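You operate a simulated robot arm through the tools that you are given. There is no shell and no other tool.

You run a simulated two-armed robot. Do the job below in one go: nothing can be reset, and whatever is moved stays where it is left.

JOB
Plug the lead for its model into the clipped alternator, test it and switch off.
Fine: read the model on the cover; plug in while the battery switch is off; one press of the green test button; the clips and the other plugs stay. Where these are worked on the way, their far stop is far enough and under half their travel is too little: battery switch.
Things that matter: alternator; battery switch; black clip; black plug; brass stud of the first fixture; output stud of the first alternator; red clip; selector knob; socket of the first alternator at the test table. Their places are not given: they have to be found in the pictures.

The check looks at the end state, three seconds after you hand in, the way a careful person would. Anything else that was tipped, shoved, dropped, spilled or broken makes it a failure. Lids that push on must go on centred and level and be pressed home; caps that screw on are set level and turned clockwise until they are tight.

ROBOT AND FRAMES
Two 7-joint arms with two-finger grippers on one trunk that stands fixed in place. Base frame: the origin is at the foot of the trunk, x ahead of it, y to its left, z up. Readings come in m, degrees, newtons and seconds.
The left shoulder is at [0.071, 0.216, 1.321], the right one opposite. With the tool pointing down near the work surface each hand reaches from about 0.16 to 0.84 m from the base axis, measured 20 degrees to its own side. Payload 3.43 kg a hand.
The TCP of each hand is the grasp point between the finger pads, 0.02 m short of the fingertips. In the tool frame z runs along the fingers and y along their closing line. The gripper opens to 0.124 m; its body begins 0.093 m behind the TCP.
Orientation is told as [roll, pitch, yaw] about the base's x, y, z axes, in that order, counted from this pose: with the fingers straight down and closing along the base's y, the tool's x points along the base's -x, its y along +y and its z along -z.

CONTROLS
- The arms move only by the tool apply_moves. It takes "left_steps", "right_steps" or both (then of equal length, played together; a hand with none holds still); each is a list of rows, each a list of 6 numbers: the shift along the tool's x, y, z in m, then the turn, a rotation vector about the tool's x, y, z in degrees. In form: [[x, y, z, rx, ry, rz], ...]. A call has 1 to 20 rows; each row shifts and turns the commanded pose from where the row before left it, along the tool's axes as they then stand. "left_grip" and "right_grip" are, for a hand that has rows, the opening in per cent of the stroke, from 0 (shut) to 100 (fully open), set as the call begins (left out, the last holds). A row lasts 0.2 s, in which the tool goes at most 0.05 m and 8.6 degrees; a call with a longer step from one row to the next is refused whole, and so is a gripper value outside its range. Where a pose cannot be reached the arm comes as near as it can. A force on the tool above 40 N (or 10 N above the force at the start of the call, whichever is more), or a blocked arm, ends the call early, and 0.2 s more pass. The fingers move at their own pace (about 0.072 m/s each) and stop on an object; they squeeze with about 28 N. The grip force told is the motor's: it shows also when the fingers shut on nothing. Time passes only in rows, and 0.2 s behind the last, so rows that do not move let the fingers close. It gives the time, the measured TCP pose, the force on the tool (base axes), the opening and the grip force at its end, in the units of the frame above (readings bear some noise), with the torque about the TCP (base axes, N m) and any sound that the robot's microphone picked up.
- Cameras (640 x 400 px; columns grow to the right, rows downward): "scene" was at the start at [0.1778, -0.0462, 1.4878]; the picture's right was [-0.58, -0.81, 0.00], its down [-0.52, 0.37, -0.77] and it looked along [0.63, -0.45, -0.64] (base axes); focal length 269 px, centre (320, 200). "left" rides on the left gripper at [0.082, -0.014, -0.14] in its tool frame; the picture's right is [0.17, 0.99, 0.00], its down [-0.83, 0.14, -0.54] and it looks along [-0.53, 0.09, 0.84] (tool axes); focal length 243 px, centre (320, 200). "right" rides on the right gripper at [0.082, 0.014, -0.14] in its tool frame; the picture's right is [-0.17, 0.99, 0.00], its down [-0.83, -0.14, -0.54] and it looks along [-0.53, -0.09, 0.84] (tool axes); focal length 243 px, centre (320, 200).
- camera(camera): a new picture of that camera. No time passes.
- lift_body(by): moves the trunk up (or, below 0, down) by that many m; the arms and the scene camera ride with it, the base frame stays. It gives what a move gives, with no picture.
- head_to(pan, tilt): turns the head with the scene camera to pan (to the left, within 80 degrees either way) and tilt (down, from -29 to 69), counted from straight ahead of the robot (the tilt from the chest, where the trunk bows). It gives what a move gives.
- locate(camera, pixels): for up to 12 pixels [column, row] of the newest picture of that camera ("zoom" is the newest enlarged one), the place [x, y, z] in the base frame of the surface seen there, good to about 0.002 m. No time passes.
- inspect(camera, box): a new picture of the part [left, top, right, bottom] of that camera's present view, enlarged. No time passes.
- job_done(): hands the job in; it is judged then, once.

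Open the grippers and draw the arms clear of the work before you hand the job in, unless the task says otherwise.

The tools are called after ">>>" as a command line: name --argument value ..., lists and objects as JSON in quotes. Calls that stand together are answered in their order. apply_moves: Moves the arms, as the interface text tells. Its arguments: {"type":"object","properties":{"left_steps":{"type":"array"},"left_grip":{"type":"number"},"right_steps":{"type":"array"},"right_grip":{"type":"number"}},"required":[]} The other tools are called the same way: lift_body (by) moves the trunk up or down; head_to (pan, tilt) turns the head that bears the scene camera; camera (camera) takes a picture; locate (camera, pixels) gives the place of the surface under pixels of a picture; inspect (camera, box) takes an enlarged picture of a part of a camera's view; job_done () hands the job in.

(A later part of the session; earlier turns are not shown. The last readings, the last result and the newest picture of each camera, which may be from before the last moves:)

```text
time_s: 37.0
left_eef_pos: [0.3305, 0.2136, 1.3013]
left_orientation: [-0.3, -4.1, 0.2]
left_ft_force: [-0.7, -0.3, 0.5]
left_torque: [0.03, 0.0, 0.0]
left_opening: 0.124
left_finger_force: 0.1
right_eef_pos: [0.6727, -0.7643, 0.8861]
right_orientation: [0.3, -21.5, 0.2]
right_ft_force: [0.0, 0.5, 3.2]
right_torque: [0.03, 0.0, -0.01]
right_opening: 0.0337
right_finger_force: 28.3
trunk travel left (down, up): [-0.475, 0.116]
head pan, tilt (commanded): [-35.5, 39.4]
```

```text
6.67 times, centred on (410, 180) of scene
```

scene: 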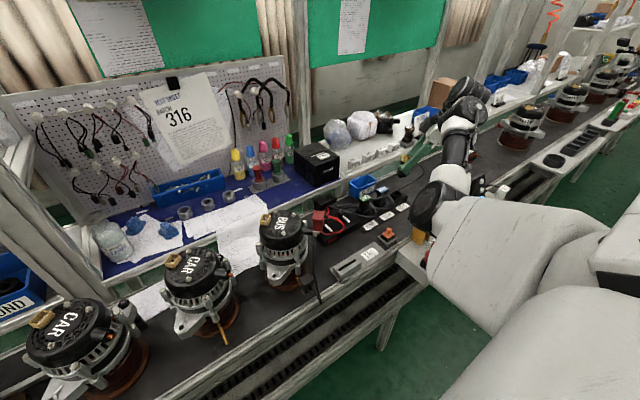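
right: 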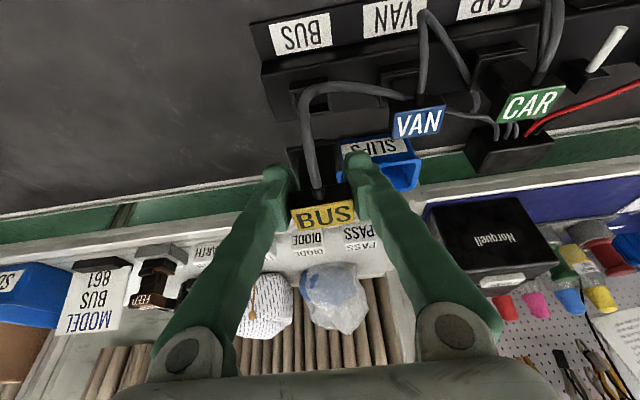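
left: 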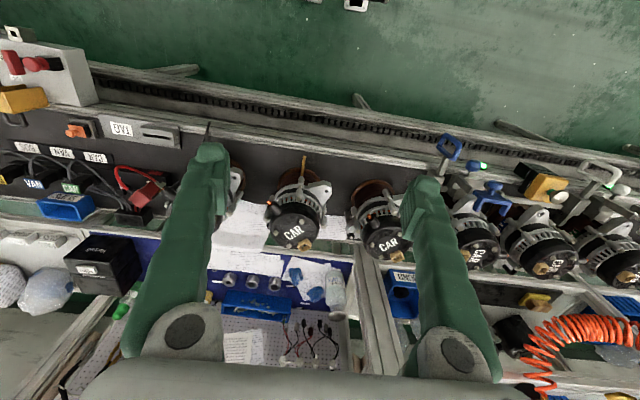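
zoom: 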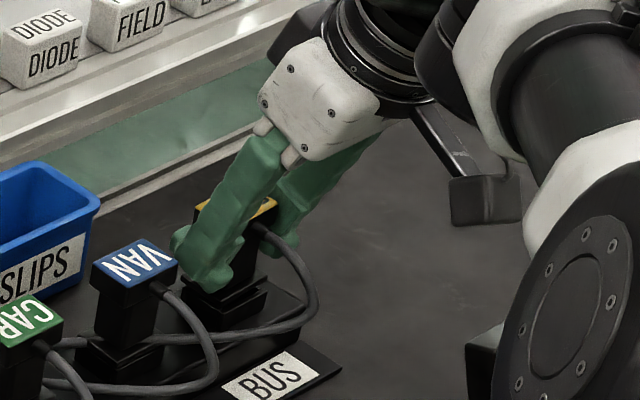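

A light 3 N contact shows and the flange is almost on the rim. I go down 3 mm more.

>>> apply_moves --right_steps '[[0.00055, 0, 0.0014, 0, 0, 0], [0.00055, 0, 0.0014, 0, 0, 0], [0, 0, 0, 0, 0, 0]]'

>>> inspect --camera "scene" --box '[390, 170, 430, 205]'

>>> camera --camera "right"

```text
time_s: 37.8
left_eef_pos: [0.3308, 0.2143, 1.3014]
left_orientation: [-0.3, -4.1, 0.3]
left_ft_force: [-1.1, 0.0, 0.8]
left_torque: [0.0, 0.01, -0.02]
left_opening: 0.1241
left_finger_force: 0.1
right_eef_pos: [0.6718, -0.7647, 0.8849]
right_orientation: [0.1, -21.6, 0.2]
right_ft_force: [5.4, 0.1, 8.9]
right_torque: [0.04, -0.32, 0.0]
right_opening: 0.0334
right_finger_force: 28.2
trunk travel left (down, up): [-0.475, 0.116]
head pan, tilt (commanded): [-35.5, 39.4]
```

```text
11.43 times, centred on (410, 188) of scene
```

zoom: 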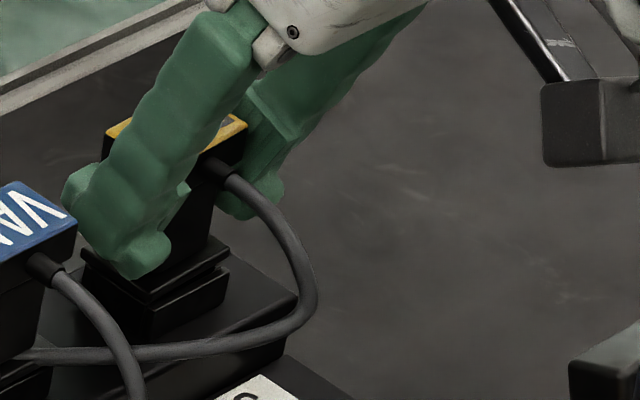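

```text
taken
```

right: 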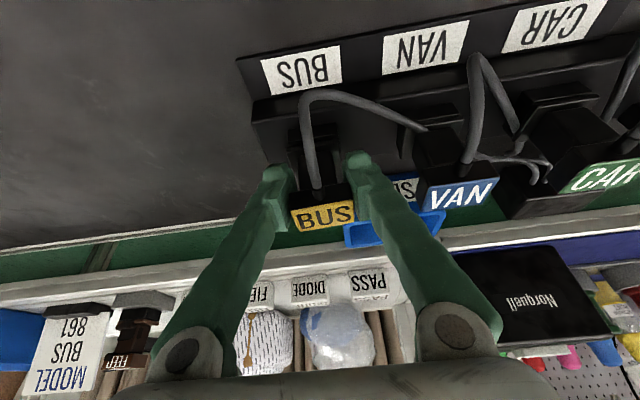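

Force is 9 N up with 5 N in +x. I compare the BUS head's height with the neighbouring seated VAN head to see if it is home.

>>> inspect --camera "right" --box '[270, 130, 510, 240]'

>>> locate --camera "zoom" --pixels '[[120, 232], [180, 222], [85, 225], [210, 205], [160, 245], [470, 165], [520, 155], [440, 160], [590, 140], [500, 190]]'

```text
2.67 times, centred on (390, 185) of right
```

zoom: 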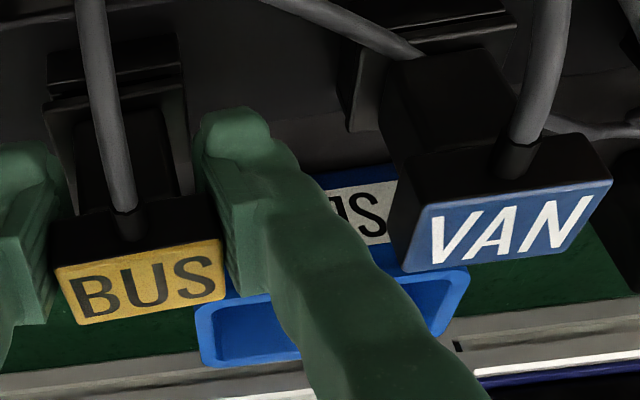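

```text
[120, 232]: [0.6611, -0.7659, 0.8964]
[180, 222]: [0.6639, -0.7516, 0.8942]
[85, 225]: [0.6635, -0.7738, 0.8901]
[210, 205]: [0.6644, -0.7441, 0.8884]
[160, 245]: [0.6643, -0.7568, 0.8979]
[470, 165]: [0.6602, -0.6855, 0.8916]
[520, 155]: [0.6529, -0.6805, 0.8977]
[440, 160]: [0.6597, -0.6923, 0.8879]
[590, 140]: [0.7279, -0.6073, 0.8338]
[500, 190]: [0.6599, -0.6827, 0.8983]
```

I locate the two label faces.

>>> locate --camera "zoom" --pixels '[[75, 278], [212, 250], [215, 290], [90, 312], [140, 285], [180, 270], [440, 220], [590, 195], [570, 240], [420, 260], [500, 230], [540, 215]]'

```text
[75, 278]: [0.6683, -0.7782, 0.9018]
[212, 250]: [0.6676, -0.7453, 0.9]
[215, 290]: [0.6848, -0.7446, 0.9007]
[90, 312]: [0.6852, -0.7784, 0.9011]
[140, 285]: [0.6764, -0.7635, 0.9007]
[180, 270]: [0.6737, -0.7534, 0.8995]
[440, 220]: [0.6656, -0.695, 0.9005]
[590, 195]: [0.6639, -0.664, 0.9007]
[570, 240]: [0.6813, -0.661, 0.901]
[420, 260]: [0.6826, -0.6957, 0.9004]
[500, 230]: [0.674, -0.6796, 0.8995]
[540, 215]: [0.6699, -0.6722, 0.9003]
```

The BUS head is at z 0.9007 like VAN's 0.9004, so the plug is fully back in its dock. I open the fingers and withdraw along the tool axis.

>>> apply_moves --right_steps '[[0, 0, 0, 0, 0, 0], [0, 0, 0, 0, 0, 0], [0, 0, -0.015, 0, 0, 0], [0, 0, -0.025, 0, 0, 0], [0, 0, -0.03, 0, 0, 0], [0, 0, -0.03, 0, 0, 0]]' --right_grip 46

>>> camera --camera "right"

```text
time_s: 39.2
left_eef_pos: [0.3312, 0.2136, 1.3019]
left_orientation: [-0.3, -4.2, 0.0]
left_ft_force: [-0.1, 0.5, -0.1]
left_torque: [-0.01, -0.01, 0.01]
left_opening: 0.1239
left_finger_force: 0.0
right_eef_pos: [0.6364, -0.7619, 0.9764]
right_orientation: [0.1, -21.5, 0.2]
right_ft_force: [0.1, -0.5, 0.3]
right_torque: [-0.03, 0.01, -0.01]
right_opening: 0.0571
right_finger_force: 0.1
trunk travel left (down, up): [-0.475, 0.116]
head pan, tilt (commanded): [-35.5, 39.4]
```

```text
taken
```

right: 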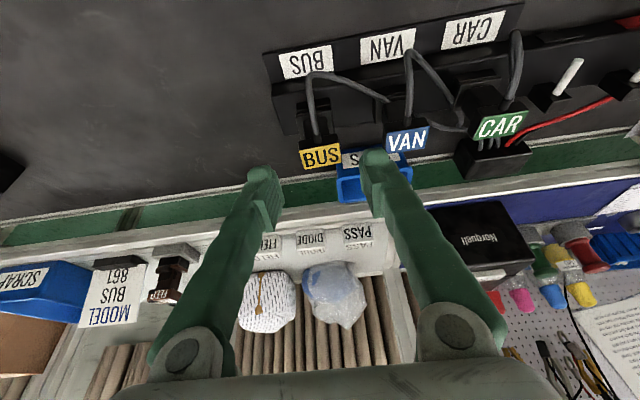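

The plug is left neatly in its dock. I back off further, then try turning the hand about its own axis (camera swinging out to the right side, away from the forearm) towards a flipped grasp with the camera on the far side.

>>> apply_moves --right_steps '[[0, 0, -0.03, 0, 0, 0], [0, 0, -0.03, 0, 0, 0], [0, 0, -0.03, 0, 0, 0], [0, 0, 0, 0, 0, -8], [0, 0, 0, 0, 0, -8], [0, 0, 0, 0, 0, -8], [0, 0, 0, 0, 0, -8], [0, 0, 0, 0, 0, -8], [0, 0, 0, 0, 0, -8]]'

>>> camera --camera "scene"

```text
time_s: 41.2
left_eef_pos: [0.3321, 0.2141, 1.3005]
left_orientation: [-0.2, -4.2, 0.3]
left_ft_force: [0.1, -0.7, 0.3]
left_torque: [0.0, -0.02, 0.03]
left_opening: 0.124
left_finger_force: 0.0
right_eef_pos: [0.6019, -0.7646, 1.0594]
right_orientation: [-16.2, -14.3, 50.4]
right_ft_force: [-0.3, -0.4, 0.6]
right_torque: [-0.02, -0.01, 0.02]
right_opening: 0.057
right_finger_force: 0.0
trunk travel left (down, up): [-0.475, 0.116]
head pan, tilt (commanded): [-35.5, 39.4]
```

```text
taken
```

scene: 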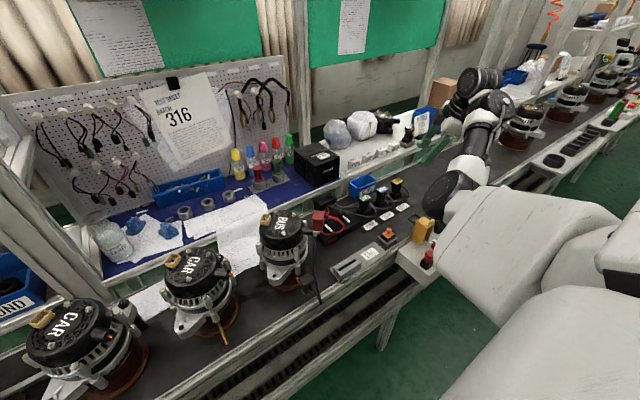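

Turning 48° about the tool axis went without trouble. I go on turning the same way.

>>> apply_moves --right_steps '[[0, 0, 0, 0, 0, -8.25], [0, 0, 0, 0, 0, -8.25], [0, 0, 0, 0, 0, -8.25], [0, 0, 0, 0, 0, -8.25], [0, 0, 0, 0, 0, -8.25], [0, 0, 0, 0, 0, -8.25], [0, 0, 0, 0, 0, -8.25], [0, 0, 0, 0, 0, -8.25]]'

>>> camera --camera "scene"

```text
time_s: 43.0
left_eef_pos: [0.3305, 0.2133, 1.3004]
left_orientation: [-0.2, -4.2, 0.1]
left_ft_force: [0.1, -0.5, 0.4]
left_torque: [0.0, -0.03, -0.03]
left_opening: 0.124
left_finger_force: 0.0
right_eef_pos: [0.6023, -0.7651, 1.0585]
right_orientation: [-19.8, 8.4, 112.9]
right_ft_force: [-0.2, -0.2, 0.4]
right_torque: [-0.01, 0.01, 0.04]
right_opening: 0.0567
right_finger_force: 0.1
trunk travel left (down, up): [-0.475, 0.116]
head pan, tilt (commanded): [-35.5, 39.4]
```

```text
taken
```

scene: 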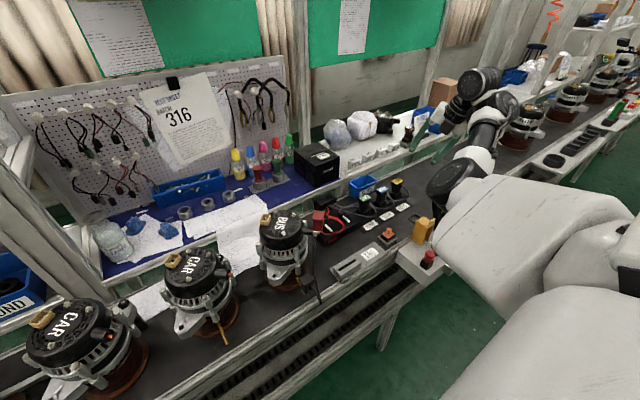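

114° turned, still unflagged. I turn the remaining 66°.

>>> apply_moves --right_steps '[[0, 0, 0, 0, 0, -8.25], [0, 0, 0, 0, 0, -8.25], [0, 0, 0, 0, 0, -8.25], [0, 0, 0, 0, 0, -8.25], [0, 0, 0, 0, 0, -8.25], [0, 0, 0, 0, 0, -8.25], [0, 0, 0, 0, 0, -8.25], [0, 0, 0, 0, 0, -8.25]]'

>>> camera --camera "scene"

>>> camera --camera "right"

```text
time_s: 44.8
left_eef_pos: [0.3314, 0.2134, 1.3007]
left_orientation: [-0.2, -4.2, 0.2]
left_ft_force: [0.6, 0.5, -0.2]
left_torque: [0.01, 0.0, 0.01]
left_opening: 0.124
left_finger_force: 0.0
right_eef_pos: [0.6006, -0.7651, 1.0606]
right_orientation: [-0.2, 21.4, -179.6]
right_ft_force: [-0.1, -0.1, 0.5]
right_torque: [0.02, 0.0, 0.02]
right_opening: 0.0569
right_finger_force: 0.1
trunk travel left (down, up): [-0.475, 0.116]
head pan, tilt (commanded): [-35.5, 39.4]
```

```text
taken
```

scene: 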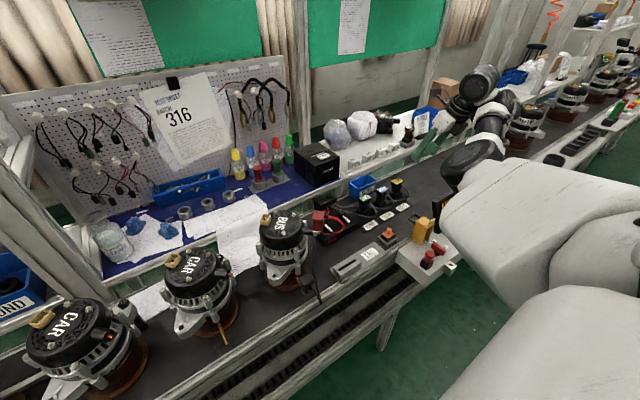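

```text
taken
```

right: 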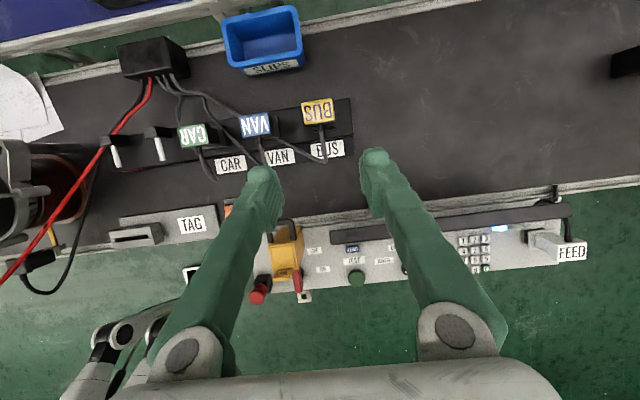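

The hand is now flipped (yaw 180°, tilt 21.4° outward), the elbow has swung outward, and the camera looks almost straight down. Before taking the plug again I rehearse the way to the socket with the empty hand, starting with a move left at z about 1.10.

>>> apply_moves --right_steps '[[0.0018, -0.033, -0.0047, 0, 0, 0], [0.0018, -0.033, -0.0047, 0, 0, 0], [0.0018, -0.033, -0.0047, 0, 0, 0], [0.0018, -0.033, -0.0047, 0, 0, 0], [0.0018, -0.033, -0.0047, 0, 0, 0], [0.0018, -0.033, -0.0047, 0, 0, 0], [0.0018, -0.033, -0.0047, 0, 0, 0], [0.0018, -0.033, -0.0047, 0, 0, 0]]'

>>> camera --camera "scene"

```text
time_s: 46.6
left_eef_pos: [0.3313, 0.2145, 1.3012]
left_orientation: [-0.3, -4.2, 0.2]
left_ft_force: [0.1, -0.8, -1.1]
left_torque: [0.02, 0.0, -0.01]
left_opening: 0.124
left_finger_force: 0.0
right_eef_pos: [0.6947, -0.5483, 1.0516]
right_orientation: [-0.1, 21.5, -179.9]
right_ft_force: [0.9, 0.1, -0.1]
right_torque: [-0.02, 0.02, -0.01]
right_opening: 0.0567
right_finger_force: 0.0
right hand out of reach, approached as far as the arm can: row 1, 2, 3, 4, 5, 6, 7, 8
trunk travel left (down, up): [-0.475, 0.116]
head pan, tilt (commanded): [-35.5, 39.4]
```

```text
taken
```

scene: 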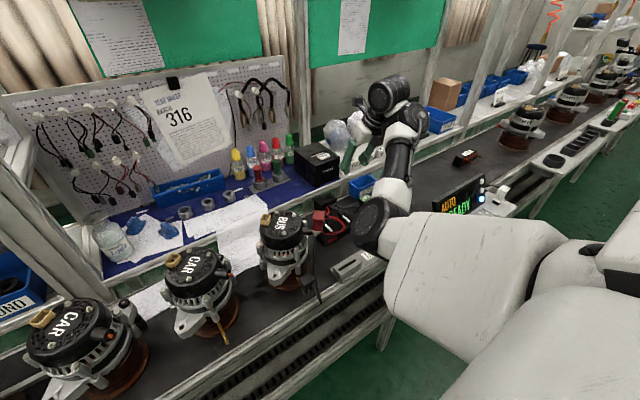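

That way is blocked by a wrist-roll limit (all rows flagged), but the same limit pushed the elbow outward during the last turn. I go back to the right and will use it: turning a bit further should swing the elbow further out.

>>> apply_moves --right_steps '[[-0.0121, 0.031, -0.0063, 0, 0, 0], [-0.0121, 0.031, -0.0063, 0, 0, 0], [-0.0121, 0.031, -0.0063, 0, 0, 0], [-0.0121, 0.031, -0.0063, 0, 0, 0], [-0.0121, 0.031, -0.0063, 0, 0, 0], [-0.0121, 0.031, -0.0063, 0, 0, 0], [-0.0121, 0.031, -0.0063, 0, 0, 0]]'

>>> camera --camera "scene"

```text
time_s: 48.2
left_eef_pos: [0.3288, 0.212, 1.3014]
left_orientation: [-0.2, -4.4, 0.2]
left_ft_force: [0.3, 0.3, -0.7]
left_torque: [0.0, -0.04, 0.04]
left_opening: 0.1237
left_finger_force: 0.0
right_eef_pos: [0.6088, -0.7694, 1.0544]
right_orientation: [-0.3, 21.5, -179.8]
right_ft_force: [0.0, -0.2, -0.9]
right_torque: [0.01, -0.02, 0.01]
right_opening: 0.0566
right_finger_force: 0.1
right hand out of reach, approached as far as the arm can: row 1, 2
trunk travel left (down, up): [-0.475, 0.116]
head pan, tilt (commanded): [-35.5, 39.4]
```

```text
taken
```

scene: 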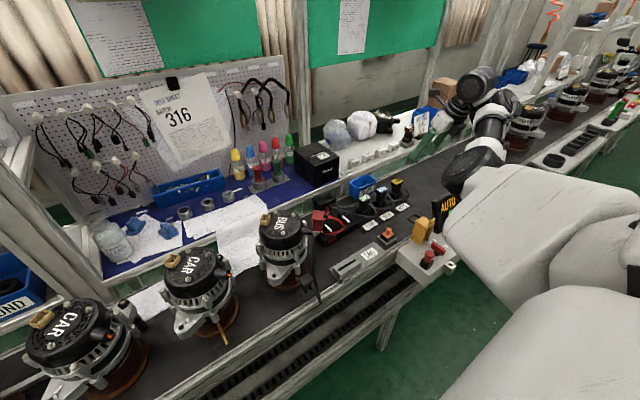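

I turn the hand a further 64° the same way to push the elbow out.

>>> apply_moves --right_steps '[[0, 0, 0, 0, 0, -6], [0, 0, 0, 0, 0, -6], [0, 0, 0, 0, 0, -6], [0, 0, 0, 0, 0, -6], [0, 0, 0, 0, 0, -6], [0, 0, 0, 0, 0, -6], [0, 0, 0, 0, 0, -6], [0, 0, 0, 0, 0, -6]]'

>>> camera --camera "scene"

```text
time_s: 50.0
left_eef_pos: [0.3307, 0.214, 1.301]
left_orientation: [-0.2, -4.2, 0.2]
left_ft_force: [0.2, 0.0, -0.7]
left_torque: [-0.02, 0.0, 0.01]
left_opening: 0.124
left_finger_force: 0.0
right_eef_pos: [0.6084, -0.7698, 1.0562]
right_orientation: [4.6, 21.0, -166.9]
right_ft_force: [0.3, -0.4, -1.0]
right_torque: [-0.02, 0.01, 0.02]
right_opening: 0.057
right_finger_force: 0.0
right hand out of reach, approached as far as the arm can: row 3, 4, 5, 6, 7, 8
trunk travel left (down, up): [-0.475, 0.116]
head pan, tilt (commanded): [-35.5, 39.4]
```

```text
taken
```

scene: 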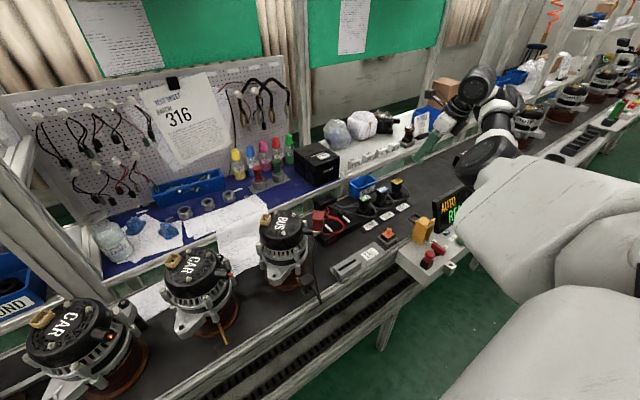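

The elbow has swung further out before a second limit. I now turn the hand back the other way, which should leave the elbow out.

>>> apply_moves --right_steps '[[0, 0, 0, 0, 0, 8.4], [0, 0, 0, 0, 0, 8.4], [0, 0, 0, 0, 0, 8.4], [0, 0, 0, 0, 0, 8.4], [0, 0, 0, 0, 0, 8.4], [0, 0, 0, 0, 0, 8.4], [0, 0, 0, 0, 0, 8.4], [0, 0, 0, 0, 0, 8.4], [0, 0, 0, 0, 0, 8.4], [0, 0, 0, 0, 0, 8.4], [0, 0, 0, 0, 0, 8.4], [0, 0, 0, 0, 0, 8.4], [0, 0, 0, 0, 0, 8.4], [0, 0, 0, 0, 0, 8.4], [0, 0, 0, 0, 0, 8.4], [0, 0, 0, 0, 0, 8.4], [0, 0, 0, 0, 0, 8.4], [0, 0, 0, 0, 0, 8.4], [0, 0, 0, 0, 0, 8.4], [0, 0, 0, 0, 0, 8.4]]'

>>> camera --camera "scene"

```text
time_s: 54.2
left_eef_pos: [0.3309, 0.2136, 1.3011]
left_orientation: [-0.2, -4.1, 0.2]
left_ft_force: [-0.3, -0.1, -0.1]
left_torque: [-0.03, 0.01, 0.01]
left_opening: 0.124
left_finger_force: 0.0
right_eef_pos: [0.6075, -0.7707, 1.056]
right_orientation: [-9.0, -19.7, 25.5]
right_ft_force: [0.1, 0.5, 0.2]
right_torque: [-0.02, -0.01, -0.01]
right_opening: 0.057
right_finger_force: 0.1
trunk travel left (down, up): [-0.475, 0.116]
head pan, tilt (commanded): [-35.5, 39.4]
```

```text
taken
```

scene: 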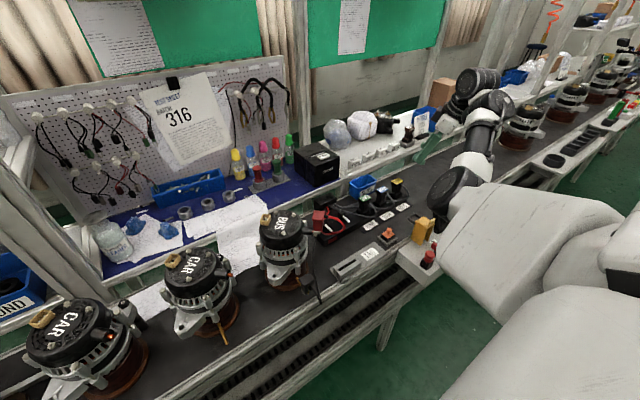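

Turning back mostly undid the swing, so that trick is weak. My geometry estimate says the present elbow-low pose can still serve the socket if the trunk is raised 0.11 m, the hand is tilted about 32° outward and the yaw is turned only once over the alternator. I rehearse that empty-handed: first restore yaw 0 and set the tilt to -32°.

>>> apply_moves --right_steps '[[0, 0, 0, 0, 0, 8.3], [0, 0, 0, 0, 0, 8.3], [0, 0, 0, 0, 0, 8.2], [0, 0, 0, 0, -5, 0], [0, 0, 0, 0, -5.5, 0], [0, 0, 0, 0, 0, 0]]'

```text
time_s: 55.6
left_eef_pos: [0.3309, 0.2137, 1.3002]
left_orientation: [-0.2, -4.1, 0.2]
left_ft_force: [-0.1, -0.3, -0.4]
left_torque: [-0.02, 0.0, -0.03]
left_opening: 0.124
left_finger_force: 0.1
right_eef_pos: [0.6076, -0.7689, 1.0561]
right_orientation: [0.6, -31.9, -0.7]
right_ft_force: [-1.1, 0.7, -0.8]
right_torque: [-0.01, 0.04, 0.01]
right_opening: 0.0569
right_finger_force: 0.0
trunk travel left (down, up): [-0.475, 0.116]
head pan, tilt (commanded): [-35.5, 39.4]
```

Tilt is -32°. I move left at z about 1.05 to y -0.48.

>>> apply_moves --right_steps '[[-0.0009, 0.036, 0.0014, 0, 0, 0], [-0.0009, 0.036, 0.0014, 0, 0, 0], [-0.0009, 0.036, 0.0014, 0, 0, 0], [-0.0009, 0.036, 0.0014, 0, 0, 0], [-0.0009, 0.036, 0.0014, 0, 0, 0], [-0.0009, 0.036, 0.0014, 0, 0, 0], [-0.0009, 0.036, 0.0014, 0, 0, 0], [-0.0009, 0.036, 0.0014, 0, 0, 0]]'

>>> camera --camera "scene"

```text
time_s: 57.4
left_eef_pos: [0.3314, 0.2147, 1.3013]
left_orientation: [-0.3, -4.2, 0.2]
left_ft_force: [0.1, -0.2, -0.1]
left_torque: [0.02, 0.02, -0.01]
left_opening: 0.1241
left_finger_force: 0.0
right_eef_pos: [0.6233, -0.4826, 1.0524]
right_orientation: [0.6, -32.0, -0.9]
right_ft_force: [0.5, 0.7, -0.9]
right_torque: [-0.01, 0.02, -0.01]
right_opening: 0.0571
right_finger_force: 0.1
trunk travel left (down, up): [-0.475, 0.116]
head pan, tilt (commanded): [-35.5, 39.4]
```

```text
taken
```

scene: 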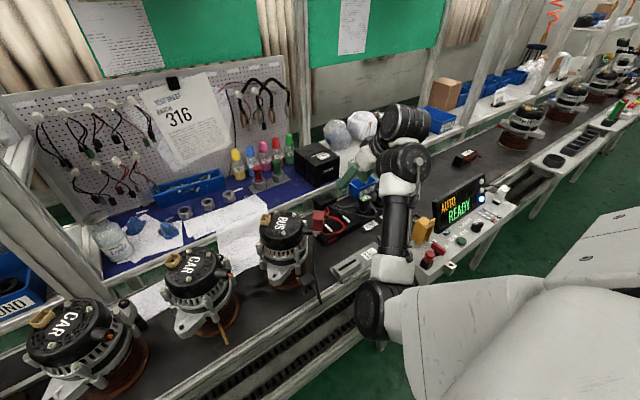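

No rows flagged. I raise the trunk by 0.11 m, so the hand rides to about z 1.16.

>>> lift_body --by 0.06

>>> lift_body --by 0.05

>>> camera --camera "scene"

```text
time_s: 58.4
left_eef_pos: [0.3321, 0.213, 1.359]
left_orientation: [-0.2, -4.1, 0.2]
left_ft_force: [0.3, -0.8, 0.1]
left_torque: [0.0, 0.01, -0.02]
left_opening: 0.124
left_finger_force: 0.1
right_eef_pos: [0.6237, -0.4815, 1.1115]
right_orientation: [0.6, -31.9, -0.8]
right_ft_force: [-0.5, 0.6, 0.0]
right_torque: [0.0, -0.01, 0.03]
right_opening: 0.0568
right_finger_force: 0.2
trunk travel left (down, up): [-0.535, 0.056]
head pan, tilt (commanded): [-35.5, 39.4]
```

```text
time_s: 59.4
left_eef_pos: [0.2981, 0.213, 1.4524]
left_orientation: [-0.3, -12.9, 0.4]
left_ft_force: [0.9, -0.4, -0.6]
left_torque: [-0.03, 0.03, -0.01]
left_opening: 0.1239
left_finger_force: 0.1
right_eef_pos: [0.6223, -0.4823, 1.1599]
right_orientation: [0.7, -31.8, -0.9]
right_ft_force: [0.1, 0.5, -0.5]
right_torque: [0.0, 0.02, 0.01]
right_opening: 0.0569
right_finger_force: 0.0
trunk travel left (down, up): [-0.585, 0.006]
head pan, tilt (commanded): [-35.5, 39.4]
```

```text
taken
```

scene: 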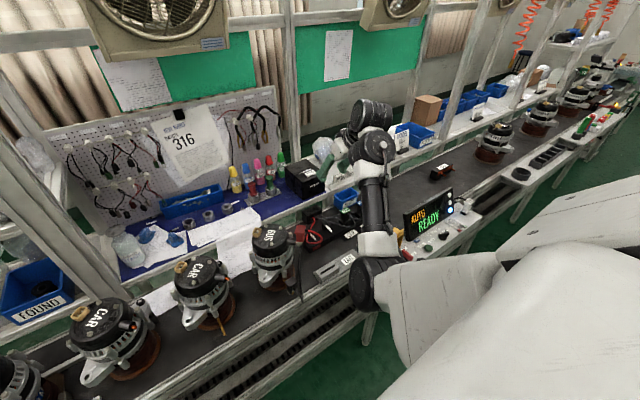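

The hand rode up to z 1.16 cleanly. I move on left to y -0.30 above the clipped alternator (fingertips stay at 1.13, clip top is 1.052).

>>> apply_moves --right_steps '[[0.001, 0.036, 0.0017, 0, 0, 0], [0.001, 0.036, 0.0017, 0, 0, 0], [0.001, 0.036, 0.0017, 0, 0, 0], [0.001, 0.036, 0.0017, 0, 0, 0], [0.001, 0.036, 0.0017, 0, 0, 0]]'

>>> camera --camera "scene"

```text
time_s: 60.6
left_eef_pos: [0.2992, 0.2139, 1.4546]
left_orientation: [-0.3, -12.8, 0.4]
left_ft_force: [-0.3, 0.0, -0.5]
left_torque: [-0.04, 0.01, 0.0]
left_opening: 0.1242
left_finger_force: 0.1
right_eef_pos: [0.6267, -0.3011, 1.1535]
right_orientation: [0.6, -31.9, -0.8]
right_ft_force: [-0.6, -0.5, 0.2]
right_torque: [0.01, 0.02, -0.05]
right_opening: 0.0569
right_finger_force: 0.1
trunk travel left (down, up): [-0.585, 0.006]
head pan, tilt (commanded): [-35.5, 39.4]
```

```text
taken
```

scene: 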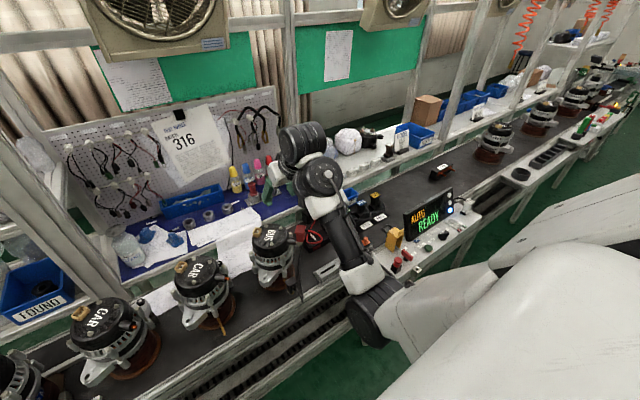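

No flags and no contact there. I now turn the yaw in place, 3 rows at a time.

>>> apply_moves --right_steps '[[0, 0, 0, -4.06, 0, -6.5], [0, 0, 0, -4.06, 0, -6.5], [0, 0, 0, -4.06, 0, -6.5]]'

>>> camera --camera "scene"

```text
time_s: 61.6
left_eef_pos: [0.2977, 0.213, 1.4535]
left_orientation: [-0.4, -12.9, 0.4]
left_ft_force: [0.2, -0.5, 0.1]
left_torque: [0.0, 0.0, -0.01]
left_opening: 0.124
left_finger_force: 0.1
right_eef_pos: [0.6321, -0.275, 1.1697]
right_orientation: [-6.6, -30.7, 31.1]
right_ft_force: [0.3, -0.5, 0.1]
right_torque: [-0.02, 0.0, -0.02]
right_opening: 0.0572
right_finger_force: 0.1
trunk travel left (down, up): [-0.585, 0.006]
head pan, tilt (commanded): [-35.5, 39.4]
stopped in row 3 (right hand): the arm was blocked; the commanded pose is now the measured one
```

```text
taken
```

scene: 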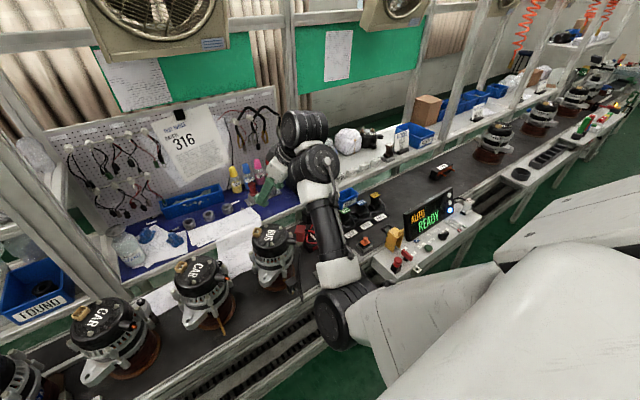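

The arm was blocked with no force at the tool, so the elbow or forearm may have touched something. I look closely there.

>>> inspect --camera "scene" --box '[240, 200, 420, 370]'

>>> locate --camera "scene" --pixels '[[335, 320], [325, 300], [320, 330], [340, 345], [345, 275], [325, 215], [300, 255], [300, 290], [360, 300], [315, 150]]'

```text
2.35 times, centred on (330, 285) of scene
```

zoom: 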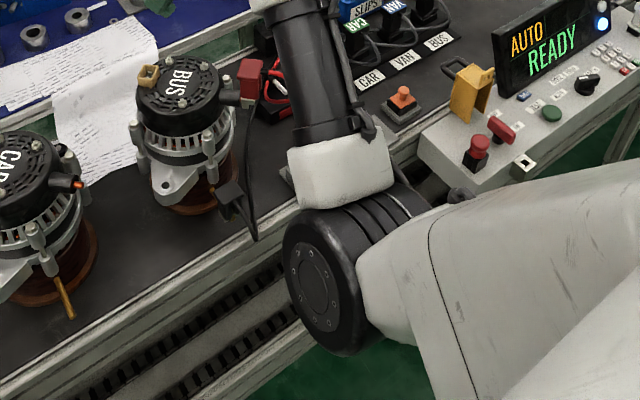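

```text
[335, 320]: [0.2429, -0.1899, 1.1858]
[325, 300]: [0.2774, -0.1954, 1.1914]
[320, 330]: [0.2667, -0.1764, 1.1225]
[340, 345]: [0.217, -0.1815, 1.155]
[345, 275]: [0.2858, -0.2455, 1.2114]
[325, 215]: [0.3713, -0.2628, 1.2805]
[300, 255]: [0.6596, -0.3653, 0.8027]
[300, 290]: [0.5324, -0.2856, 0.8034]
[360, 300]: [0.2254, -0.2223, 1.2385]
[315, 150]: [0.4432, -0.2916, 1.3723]
```

The elbow is at about (0.26, -0.19, 1.16) with nothing near it on the bench; it is close to the robot's own midline. I let it settle and read the pose.

>>> apply_moves --right_steps '[[0, 0, 0, 0, 0, 0], [0, 0, 0, 0, 0, 0]]'

>>> camera --camera "right"

```text
time_s: 62.2
left_eef_pos: [0.2976, 0.2128, 1.4534]
left_orientation: [-0.3, -13.0, 0.3]
left_ft_force: [-0.3, -0.3, -0.4]
left_torque: [-0.01, 0.0, 0.04]
left_opening: 0.1237
left_finger_force: 0.0
right_eef_pos: [0.632, -0.2754, 1.1696]
right_orientation: [-6.5, -30.8, 31.0]
right_ft_force: [-0.2, -1.1, -0.3]
right_torque: [0.01, -0.02, 0.01]
right_opening: 0.057
right_finger_force: 0.1
trunk travel left (down, up): [-0.585, 0.006]
head pan, tilt (commanded): [-35.5, 39.4]
```

```text
taken
```

right: 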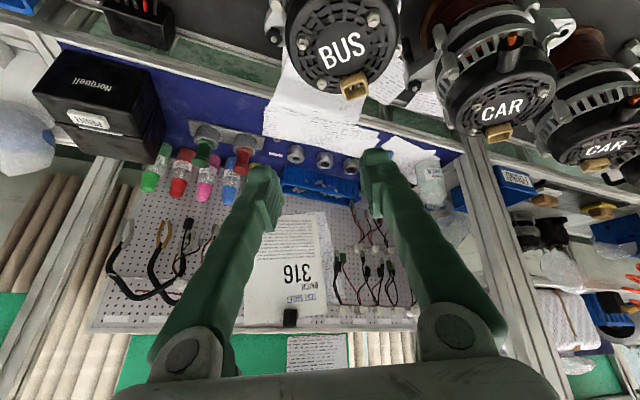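

The hand hangs at yaw 31° with a roll of -6.5°. Lower heights should ease the wrist, so I lower to z about 1.11 here (fingertips 1.09, still above everything) and watch for flags.

>>> apply_moves --right_steps '[[0.0063, 0.0033, 0.0193, 0, 0, 0], [0.0063, 0.0033, 0.0193, 0, 0, 0], [0.0063, 0.0033, 0.0193, 0, 0, 0], [0, 0, 0, 0, 0, 0]]'

>>> camera --camera "scene"

```text
time_s: 63.2
left_eef_pos: [0.297, 0.2135, 1.454]
left_orientation: [-0.3, -13.0, 0.4]
left_ft_force: [0.7, 0.7, 0.3]
left_torque: [-0.01, 0.01, -0.01]
left_opening: 0.1242
left_finger_force: 0.0
right_eef_pos: [0.6496, -0.2821, 1.1248]
right_orientation: [-8.8, -31.2, 31.5]
right_ft_force: [-0.2, -0.2, -0.8]
right_torque: [-0.01, -0.02, 0.01]
right_opening: 0.0571
right_finger_force: 0.1
trunk travel left (down, up): [-0.585, 0.006]
head pan, tilt (commanded): [-35.5, 39.4]
```

```text
taken
```

scene: 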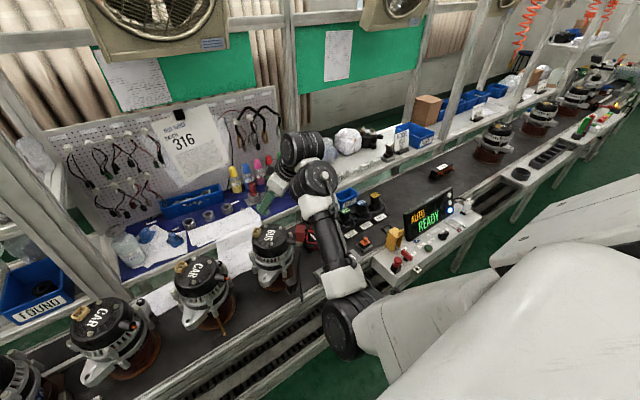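

The measured pose lags the command by 1–2 cm, so something on the arm is pressing. I turn the head down to look at the upper arm and trunk.

>>> head_to --pan -30 --tilt 66

>>> camera --camera "scene"

```text
time_s: 64.1
left_eef_pos: [0.2973, 0.2119, 1.4546]
left_orientation: [-0.3, -13.0, 0.4]
left_ft_force: [0.0, 0.2, 0.0]
left_torque: [-0.03, -0.03, 0.02]
left_opening: 0.1239
left_finger_force: 0.0
right_eef_pos: [0.6468, -0.2798, 1.1215]
right_orientation: [-8.7, -30.9, 31.7]
right_ft_force: [0.8, -0.2, 0.3]
right_torque: [0.0, -0.04, 0.02]
right_opening: 0.0568
right_finger_force: 0.0
trunk travel left (down, up): [-0.585, 0.006]
head pan, tilt (commanded): [-30.0, 66.0]
```

```text
taken
```

scene: 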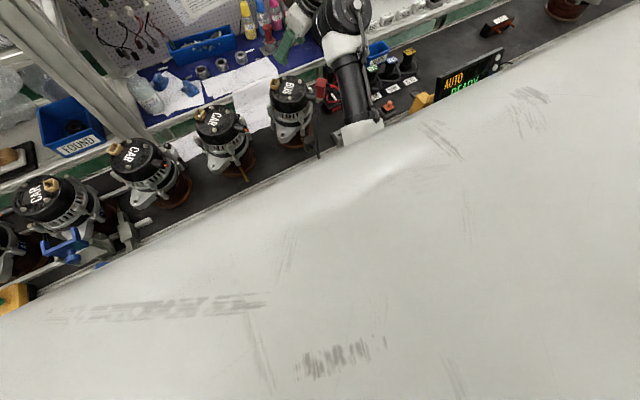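

The chest hides the upper arm, so the upper arm is probably pressing on the chest. Moving the hand further left should force the elbow outward relative to the arm line; I restore the head and try 10 cm left and slightly up.

>>> head_to --pan -30 --tilt 42

>>> apply_moves --right_steps '[[-0.0115, 0.0234, -0.0055, 0, 0, 0], [-0.0115, 0.0234, -0.0055, 0, 0, 0], [-0.0115, 0.0234, -0.0055, 0, 0, 0], [-0.0115, 0.0234, -0.0055, 0, 0, 0]]'

>>> camera --camera "scene"

```text
time_s: 65.0
left_eef_pos: [0.2977, 0.2122, 1.4545]
left_orientation: [-0.3, -13.0, 0.4]
left_ft_force: [0.1, 0.1, -0.3]
left_torque: [-0.02, -0.01, -0.01]
left_opening: 0.1238
left_finger_force: 0.1
right_eef_pos: [0.6458, -0.2781, 1.1194]
right_orientation: [-8.7, -30.7, 31.9]
right_ft_force: [0.8, 0.0, 0.1]
right_torque: [0.02, -0.02, -0.03]
right_opening: 0.057
right_finger_force: 0.0
trunk travel left (down, up): [-0.585, 0.006]
head pan, tilt (commanded): [-30.0, 42.0]
```

```text
time_s: 66.0
left_eef_pos: [0.2976, 0.2148, 1.4561]
left_orientation: [-0.3, -13.0, 0.3]
left_ft_force: [-0.1, 0.0, 0.0]
left_torque: [-0.05, 0.0, -0.02]
left_opening: 0.1242
left_finger_force: 0.0
right_eef_pos: [0.6202, -0.1632, 1.1436]
right_orientation: [-6.3, -30.9, 30.9]
right_ft_force: [0.3, 0.2, 0.3]
right_torque: [0.01, -0.03, -0.02]
right_opening: 0.0568
right_finger_force: 0.0
trunk travel left (down, up): [-0.585, 0.006]
head pan, tilt (commanded): [-30.0, 42.0]
```

```text
taken
```

scene: 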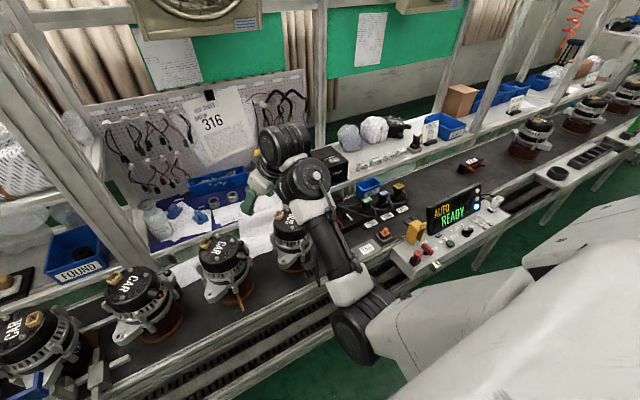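

It moved freely to y -0.163 and the lag vanished. I continue left above the next alternator (fingertips 1.13, well above its top).

>>> apply_moves --right_steps '[[-0.0115, 0.0264, -0.0065, 0, 0, 0], [-0.0115, 0.0264, -0.0065, 0, 0, 0], [-0.0115, 0.0264, -0.0065, 0, 0, 0], [-0.0115, 0.0264, -0.0065, 0, 0, 0], [-0.0115, 0.0264, -0.0065, 0, 0, 0]]'

>>> camera --camera "scene"

```text
time_s: 67.2
left_eef_pos: [0.2978, 0.214, 1.4552]
left_orientation: [-0.4, -13.0, 0.3]
left_ft_force: [0.1, -0.5, -0.4]
left_torque: [0.0, 0.02, -0.03]
left_opening: 0.124
left_finger_force: 0.0
right_eef_pos: [0.5841, -0.0285, 1.1884]
right_orientation: [-6.2, -30.8, 30.9]
right_ft_force: [0.8, 1.1, 0.3]
right_torque: [-0.03, -0.01, 0.0]
right_opening: 0.0568
right_finger_force: 0.0
trunk travel left (down, up): [-0.585, 0.006]
head pan, tilt (commanded): [-30.0, 42.0]
```

```text
taken
```

scene: 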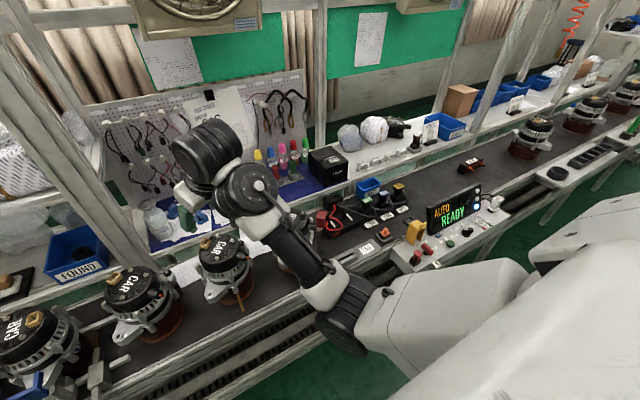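

Still free. A little further left (9 cm), keeping well clear of the left hand.

>>> apply_moves --right_steps '[[-0.0105, 0.0264, -0.004, 0, 0, 0], [-0.0105, 0.0264, -0.004, 0, 0, 0], [-0.0105, 0.0264, -0.004, 0, 0, 0]]'

>>> camera --camera "scene"

>>> camera --camera "left"

```text
time_s: 68.2
left_eef_pos: [0.2985, 0.2138, 1.4543]
left_orientation: [-0.3, -12.9, 0.4]
left_ft_force: [-0.4, 0.8, 0.5]
left_torque: [-0.05, 0.01, -0.02]
left_opening: 0.1239
left_finger_force: 0.0
right_eef_pos: [0.5811, 0.0238, 1.2005]
right_orientation: [-8.0, -30.4, 29.5]
right_ft_force: [0.5, -1.1, -1.1]
right_torque: [0.0, -0.03, -0.05]
right_opening: 0.0571
right_finger_force: 0.0
trunk travel left (down, up): [-0.585, 0.006]
head pan, tilt (commanded): [-30.0, 42.0]
stopped in row 3 (right hand): the arm was blocked; the commanded pose is now the measured one
```

```text
taken
```

scene: 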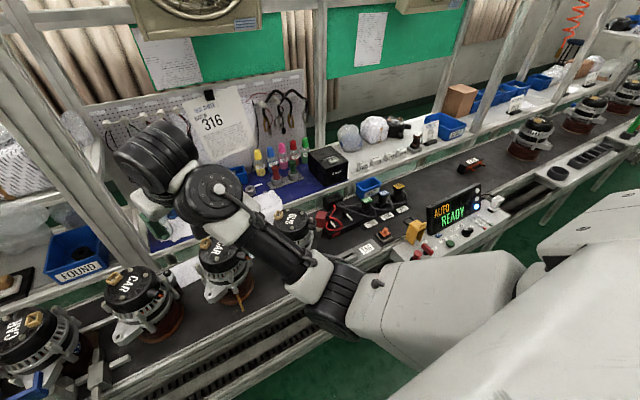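

```text
taken
```

left: 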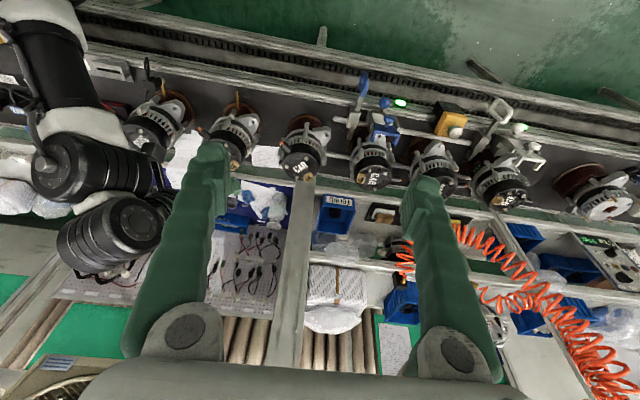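

The arm stopped at y 0.024 (lightly blocked), and the forearm now slopes up-left from an elbow on the right. I locate elbow and wrist to see how far out it is.

>>> locate --camera "scene" --pixels '[[335, 310], [350, 290], [325, 320], [345, 345], [290, 260], [230, 205], [205, 190], [390, 290], [430, 270]]'

```text
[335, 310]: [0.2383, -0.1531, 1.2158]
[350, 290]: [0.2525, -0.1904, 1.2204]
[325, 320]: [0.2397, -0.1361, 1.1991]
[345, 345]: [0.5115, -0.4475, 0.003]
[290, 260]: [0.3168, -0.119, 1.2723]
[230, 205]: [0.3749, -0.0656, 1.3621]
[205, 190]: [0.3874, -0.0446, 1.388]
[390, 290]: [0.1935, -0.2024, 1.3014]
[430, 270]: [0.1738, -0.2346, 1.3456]
```

The elbow is now about 16° to the right of the arm line, where it was 25–30° to the left before. I return towards the socket, keeping this shape.

>>> apply_moves --right_steps '[[0.0131, -0.0359, 0.009, 0, 0, 0], [0.0131, -0.0359, 0.009, 0, 0, 0], [0.0131, -0.0359, 0.009, 0, 0, 0], [0.0131, -0.0359, 0.009, 0, 0, 0], [0.0131, -0.0359, 0.009, 0, 0, 0], [0.0131, -0.0359, 0.009, 0, 0, 0], [0, 0, 0, 0, 0, 0]]'

>>> camera --camera "scene"

```text
time_s: 69.8
left_eef_pos: [0.2993, 0.2133, 1.4534]
left_orientation: [-0.3, -13.0, 0.4]
left_ft_force: [0.1, -0.7, 1.0]
left_torque: [-0.05, 0.0, 0.0]
left_opening: 0.124
left_finger_force: 0.0
right_eef_pos: [0.6401, -0.1932, 1.1404]
right_orientation: [-7.9, -30.3, 29.7]
right_ft_force: [0.8, -0.8, 0.0]
right_torque: [0.03, 0.0, -0.03]
right_opening: 0.057
right_finger_force: 0.2
trunk travel left (down, up): [-0.585, 0.006]
head pan, tilt (commanded): [-30.0, 42.0]
```

```text
taken
```

scene: 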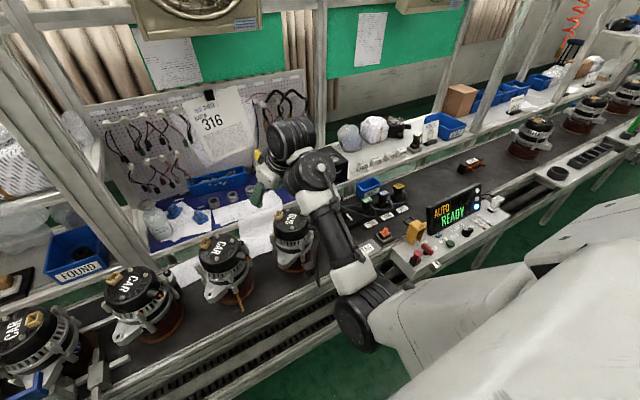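

The elbow holds the better shape. I now set the hand's roll to 0 and turn the yaw to 46° here (fingertips at 1.12).

>>> apply_moves --right_steps '[[0, 0, 0, -4, 0, 0], [0, 0, 0, -4, 0, 0], [0, 0, 0, -2.7, 0, -4.6], [0, 0, 0, -2.7, 0, -4.6], [0, 0, 0, -2.7, 0, -4.6], [0, 0, 0, 0, 0, 0]]'

>>> camera --camera "scene"

>>> camera --camera "right"

```text
time_s: 70.6
left_eef_pos: [0.2982, 0.2143, 1.4537]
left_orientation: [-0.4, -12.9, 0.4]
left_ft_force: [0.3, 0.2, -0.8]
left_torque: [-0.01, -0.02, 0.01]
left_opening: 0.124
left_finger_force: 0.1
right_eef_pos: [0.6366, -0.1393, 1.1552]
right_orientation: [-8.4, -27.5, 47.3]
right_ft_force: [-0.2, -0.2, 0.0]
right_torque: [-0.03, -0.04, -0.01]
right_opening: 0.0569
right_finger_force: 0.1
trunk travel left (down, up): [-0.585, 0.006]
head pan, tilt (commanded): [-30.0, 42.0]
stopped in row 4 (right hand): the arm was blocked; the commanded pose is now the measured one
```

```text
taken
```

scene: 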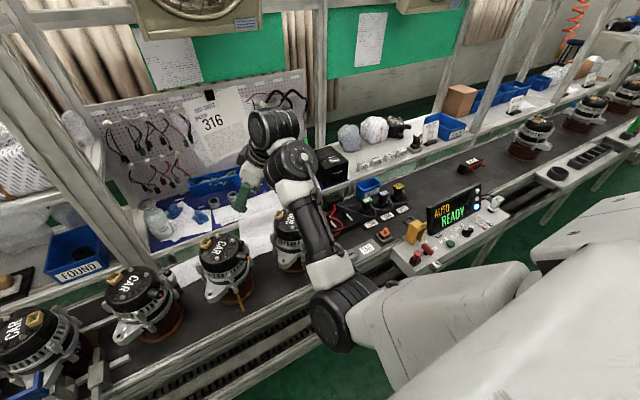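

```text
taken
```

right: 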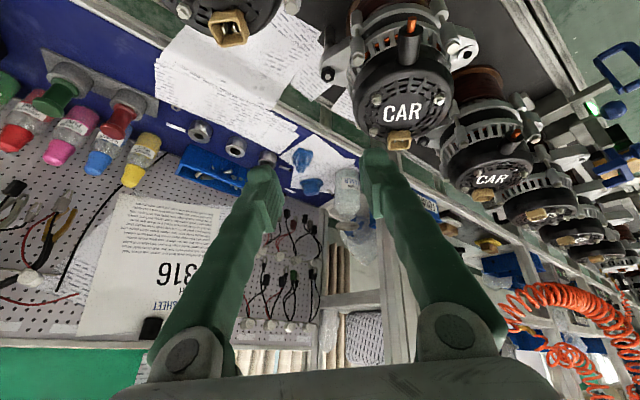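

The yaw turn again pushed the elbow in and the arm was blocked. The turns so far fit a simple rule: the elbow swings by half of the hand's turn about the shoulder–wrist line. So I can swing it outward for good by spinning the hand while it points out along the arm, then spinning back while it points down. First I undo the yaw and roll here.

>>> apply_moves --right_steps '[[0, 0, 0, 3.62, 1.02, 6.87], [0, 0, 0, 3.62, 1.02, 6.87], [0, 0, 0, 3.62, 1.02, 6.87], [0, 0, 0, 3.62, 1.02, 6.87], [0, 0, 0, 3.62, 1.02, 6.87], [0, 0, 0, 3.62, 1.02, 6.87], [0, 0, 0, -4.2, 0, 0], [0, 0, 0, -4.2, 0, 0], [0, 0, 0, 0, 0, 0]]'

>>> camera --camera "scene"

```text
time_s: 72.6
left_eef_pos: [0.2988, 0.2122, 1.454]
left_orientation: [-0.2, -13.0, 0.4]
left_ft_force: [-1.0, 0.3, 0.4]
left_torque: [-0.02, 0.01, 0.03]
left_opening: 0.1239
left_finger_force: 0.2
right_eef_pos: [0.6365, -0.1409, 1.1541]
right_orientation: [0.3, -27.4, 0.3]
right_ft_force: [0.5, -0.5, -0.4]
right_torque: [0.02, -0.02, 0.02]
right_opening: 0.057
right_finger_force: 0.0
trunk travel left (down, up): [-0.585, 0.006]
head pan, tilt (commanded): [-30.0, 42.0]
```

```text
taken
```

scene: 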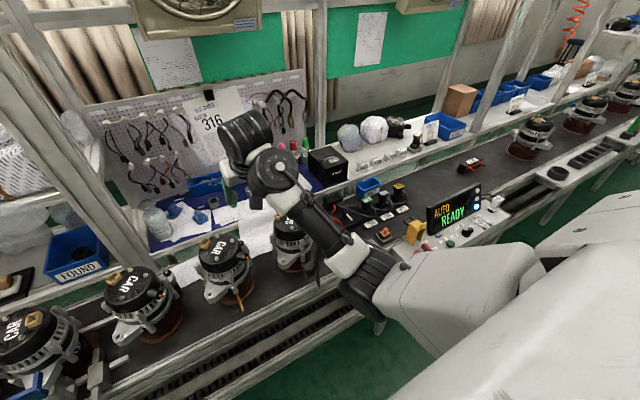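

With the yaw back at 0 the elbow has come out to the right (around (375,285)). I measure it.

>>> locate --camera "scene" --pixels '[[375, 285], [365, 295], [390, 270], [345, 255], [300, 200], [275, 175], [245, 140], [420, 290], [480, 280]]'

```text
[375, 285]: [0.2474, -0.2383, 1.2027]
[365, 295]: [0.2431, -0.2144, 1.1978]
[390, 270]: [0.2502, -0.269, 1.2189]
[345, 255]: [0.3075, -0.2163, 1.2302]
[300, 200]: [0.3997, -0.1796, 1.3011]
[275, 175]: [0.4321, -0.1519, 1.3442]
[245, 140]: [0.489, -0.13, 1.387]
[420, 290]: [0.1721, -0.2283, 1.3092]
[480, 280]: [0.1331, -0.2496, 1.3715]
```

The elbow is about 25° out now. Before pointing the hand outward I check how far away the pegboard and shelf behind are.

>>> locate --camera "scene" --pixels '[[210, 110], [270, 100], [150, 140], [320, 60], [330, 160], [280, 150], [225, 170], [130, 220], [350, 135], [100, 120]]'

```text
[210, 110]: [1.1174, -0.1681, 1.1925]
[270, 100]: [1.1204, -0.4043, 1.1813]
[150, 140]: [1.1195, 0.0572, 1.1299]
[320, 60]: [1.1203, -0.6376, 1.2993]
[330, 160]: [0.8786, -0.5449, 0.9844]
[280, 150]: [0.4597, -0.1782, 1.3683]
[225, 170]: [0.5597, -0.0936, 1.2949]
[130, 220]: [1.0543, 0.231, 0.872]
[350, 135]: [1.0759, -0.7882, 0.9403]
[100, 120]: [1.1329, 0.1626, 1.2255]
```

The pegboard is at x 1.12, so there is room. I raise the hand to point outward (tilt about 70°), turning about the wrist.

>>> apply_moves --right_steps '[[-0.0326, 0, -0.0024, 0, -8.5, 0], [-0.0326, 0, -0.0024, 0, -8.5, 0], [-0.0326, 0, -0.0024, 0, -8.5, 0], [-0.0326, 0, -0.0024, 0, -8.5, 0], [-0.0326, 0, -0.0024, 0, -8.5, 0], [0, 0, 0, 0, 0, 0]]'

>>> camera --camera "scene"

```text
time_s: 74.0
left_eef_pos: [0.2992, 0.2127, 1.455]
left_orientation: [-0.3, -12.9, 0.4]
left_ft_force: [-0.6, 0.6, 0.1]
left_torque: [0.01, 0.01, 0.03]
left_opening: 0.124
left_finger_force: 0.0
right_eef_pos: [0.7415, -0.142, 1.2755]
right_orientation: [0.8, -69.9, -0.3]
right_ft_force: [0.0, 0.2, -0.1]
right_torque: [0.01, 0.01, -0.03]
right_opening: 0.0569
right_finger_force: 0.0
trunk travel left (down, up): [-0.585, 0.006]
head pan, tilt (commanded): [-30.0, 42.0]
```

```text
taken
```

scene: 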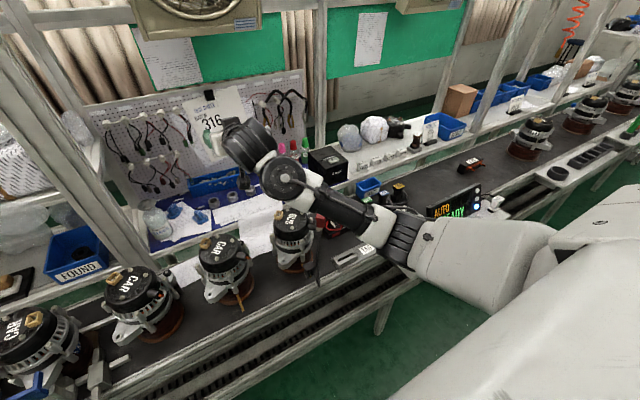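

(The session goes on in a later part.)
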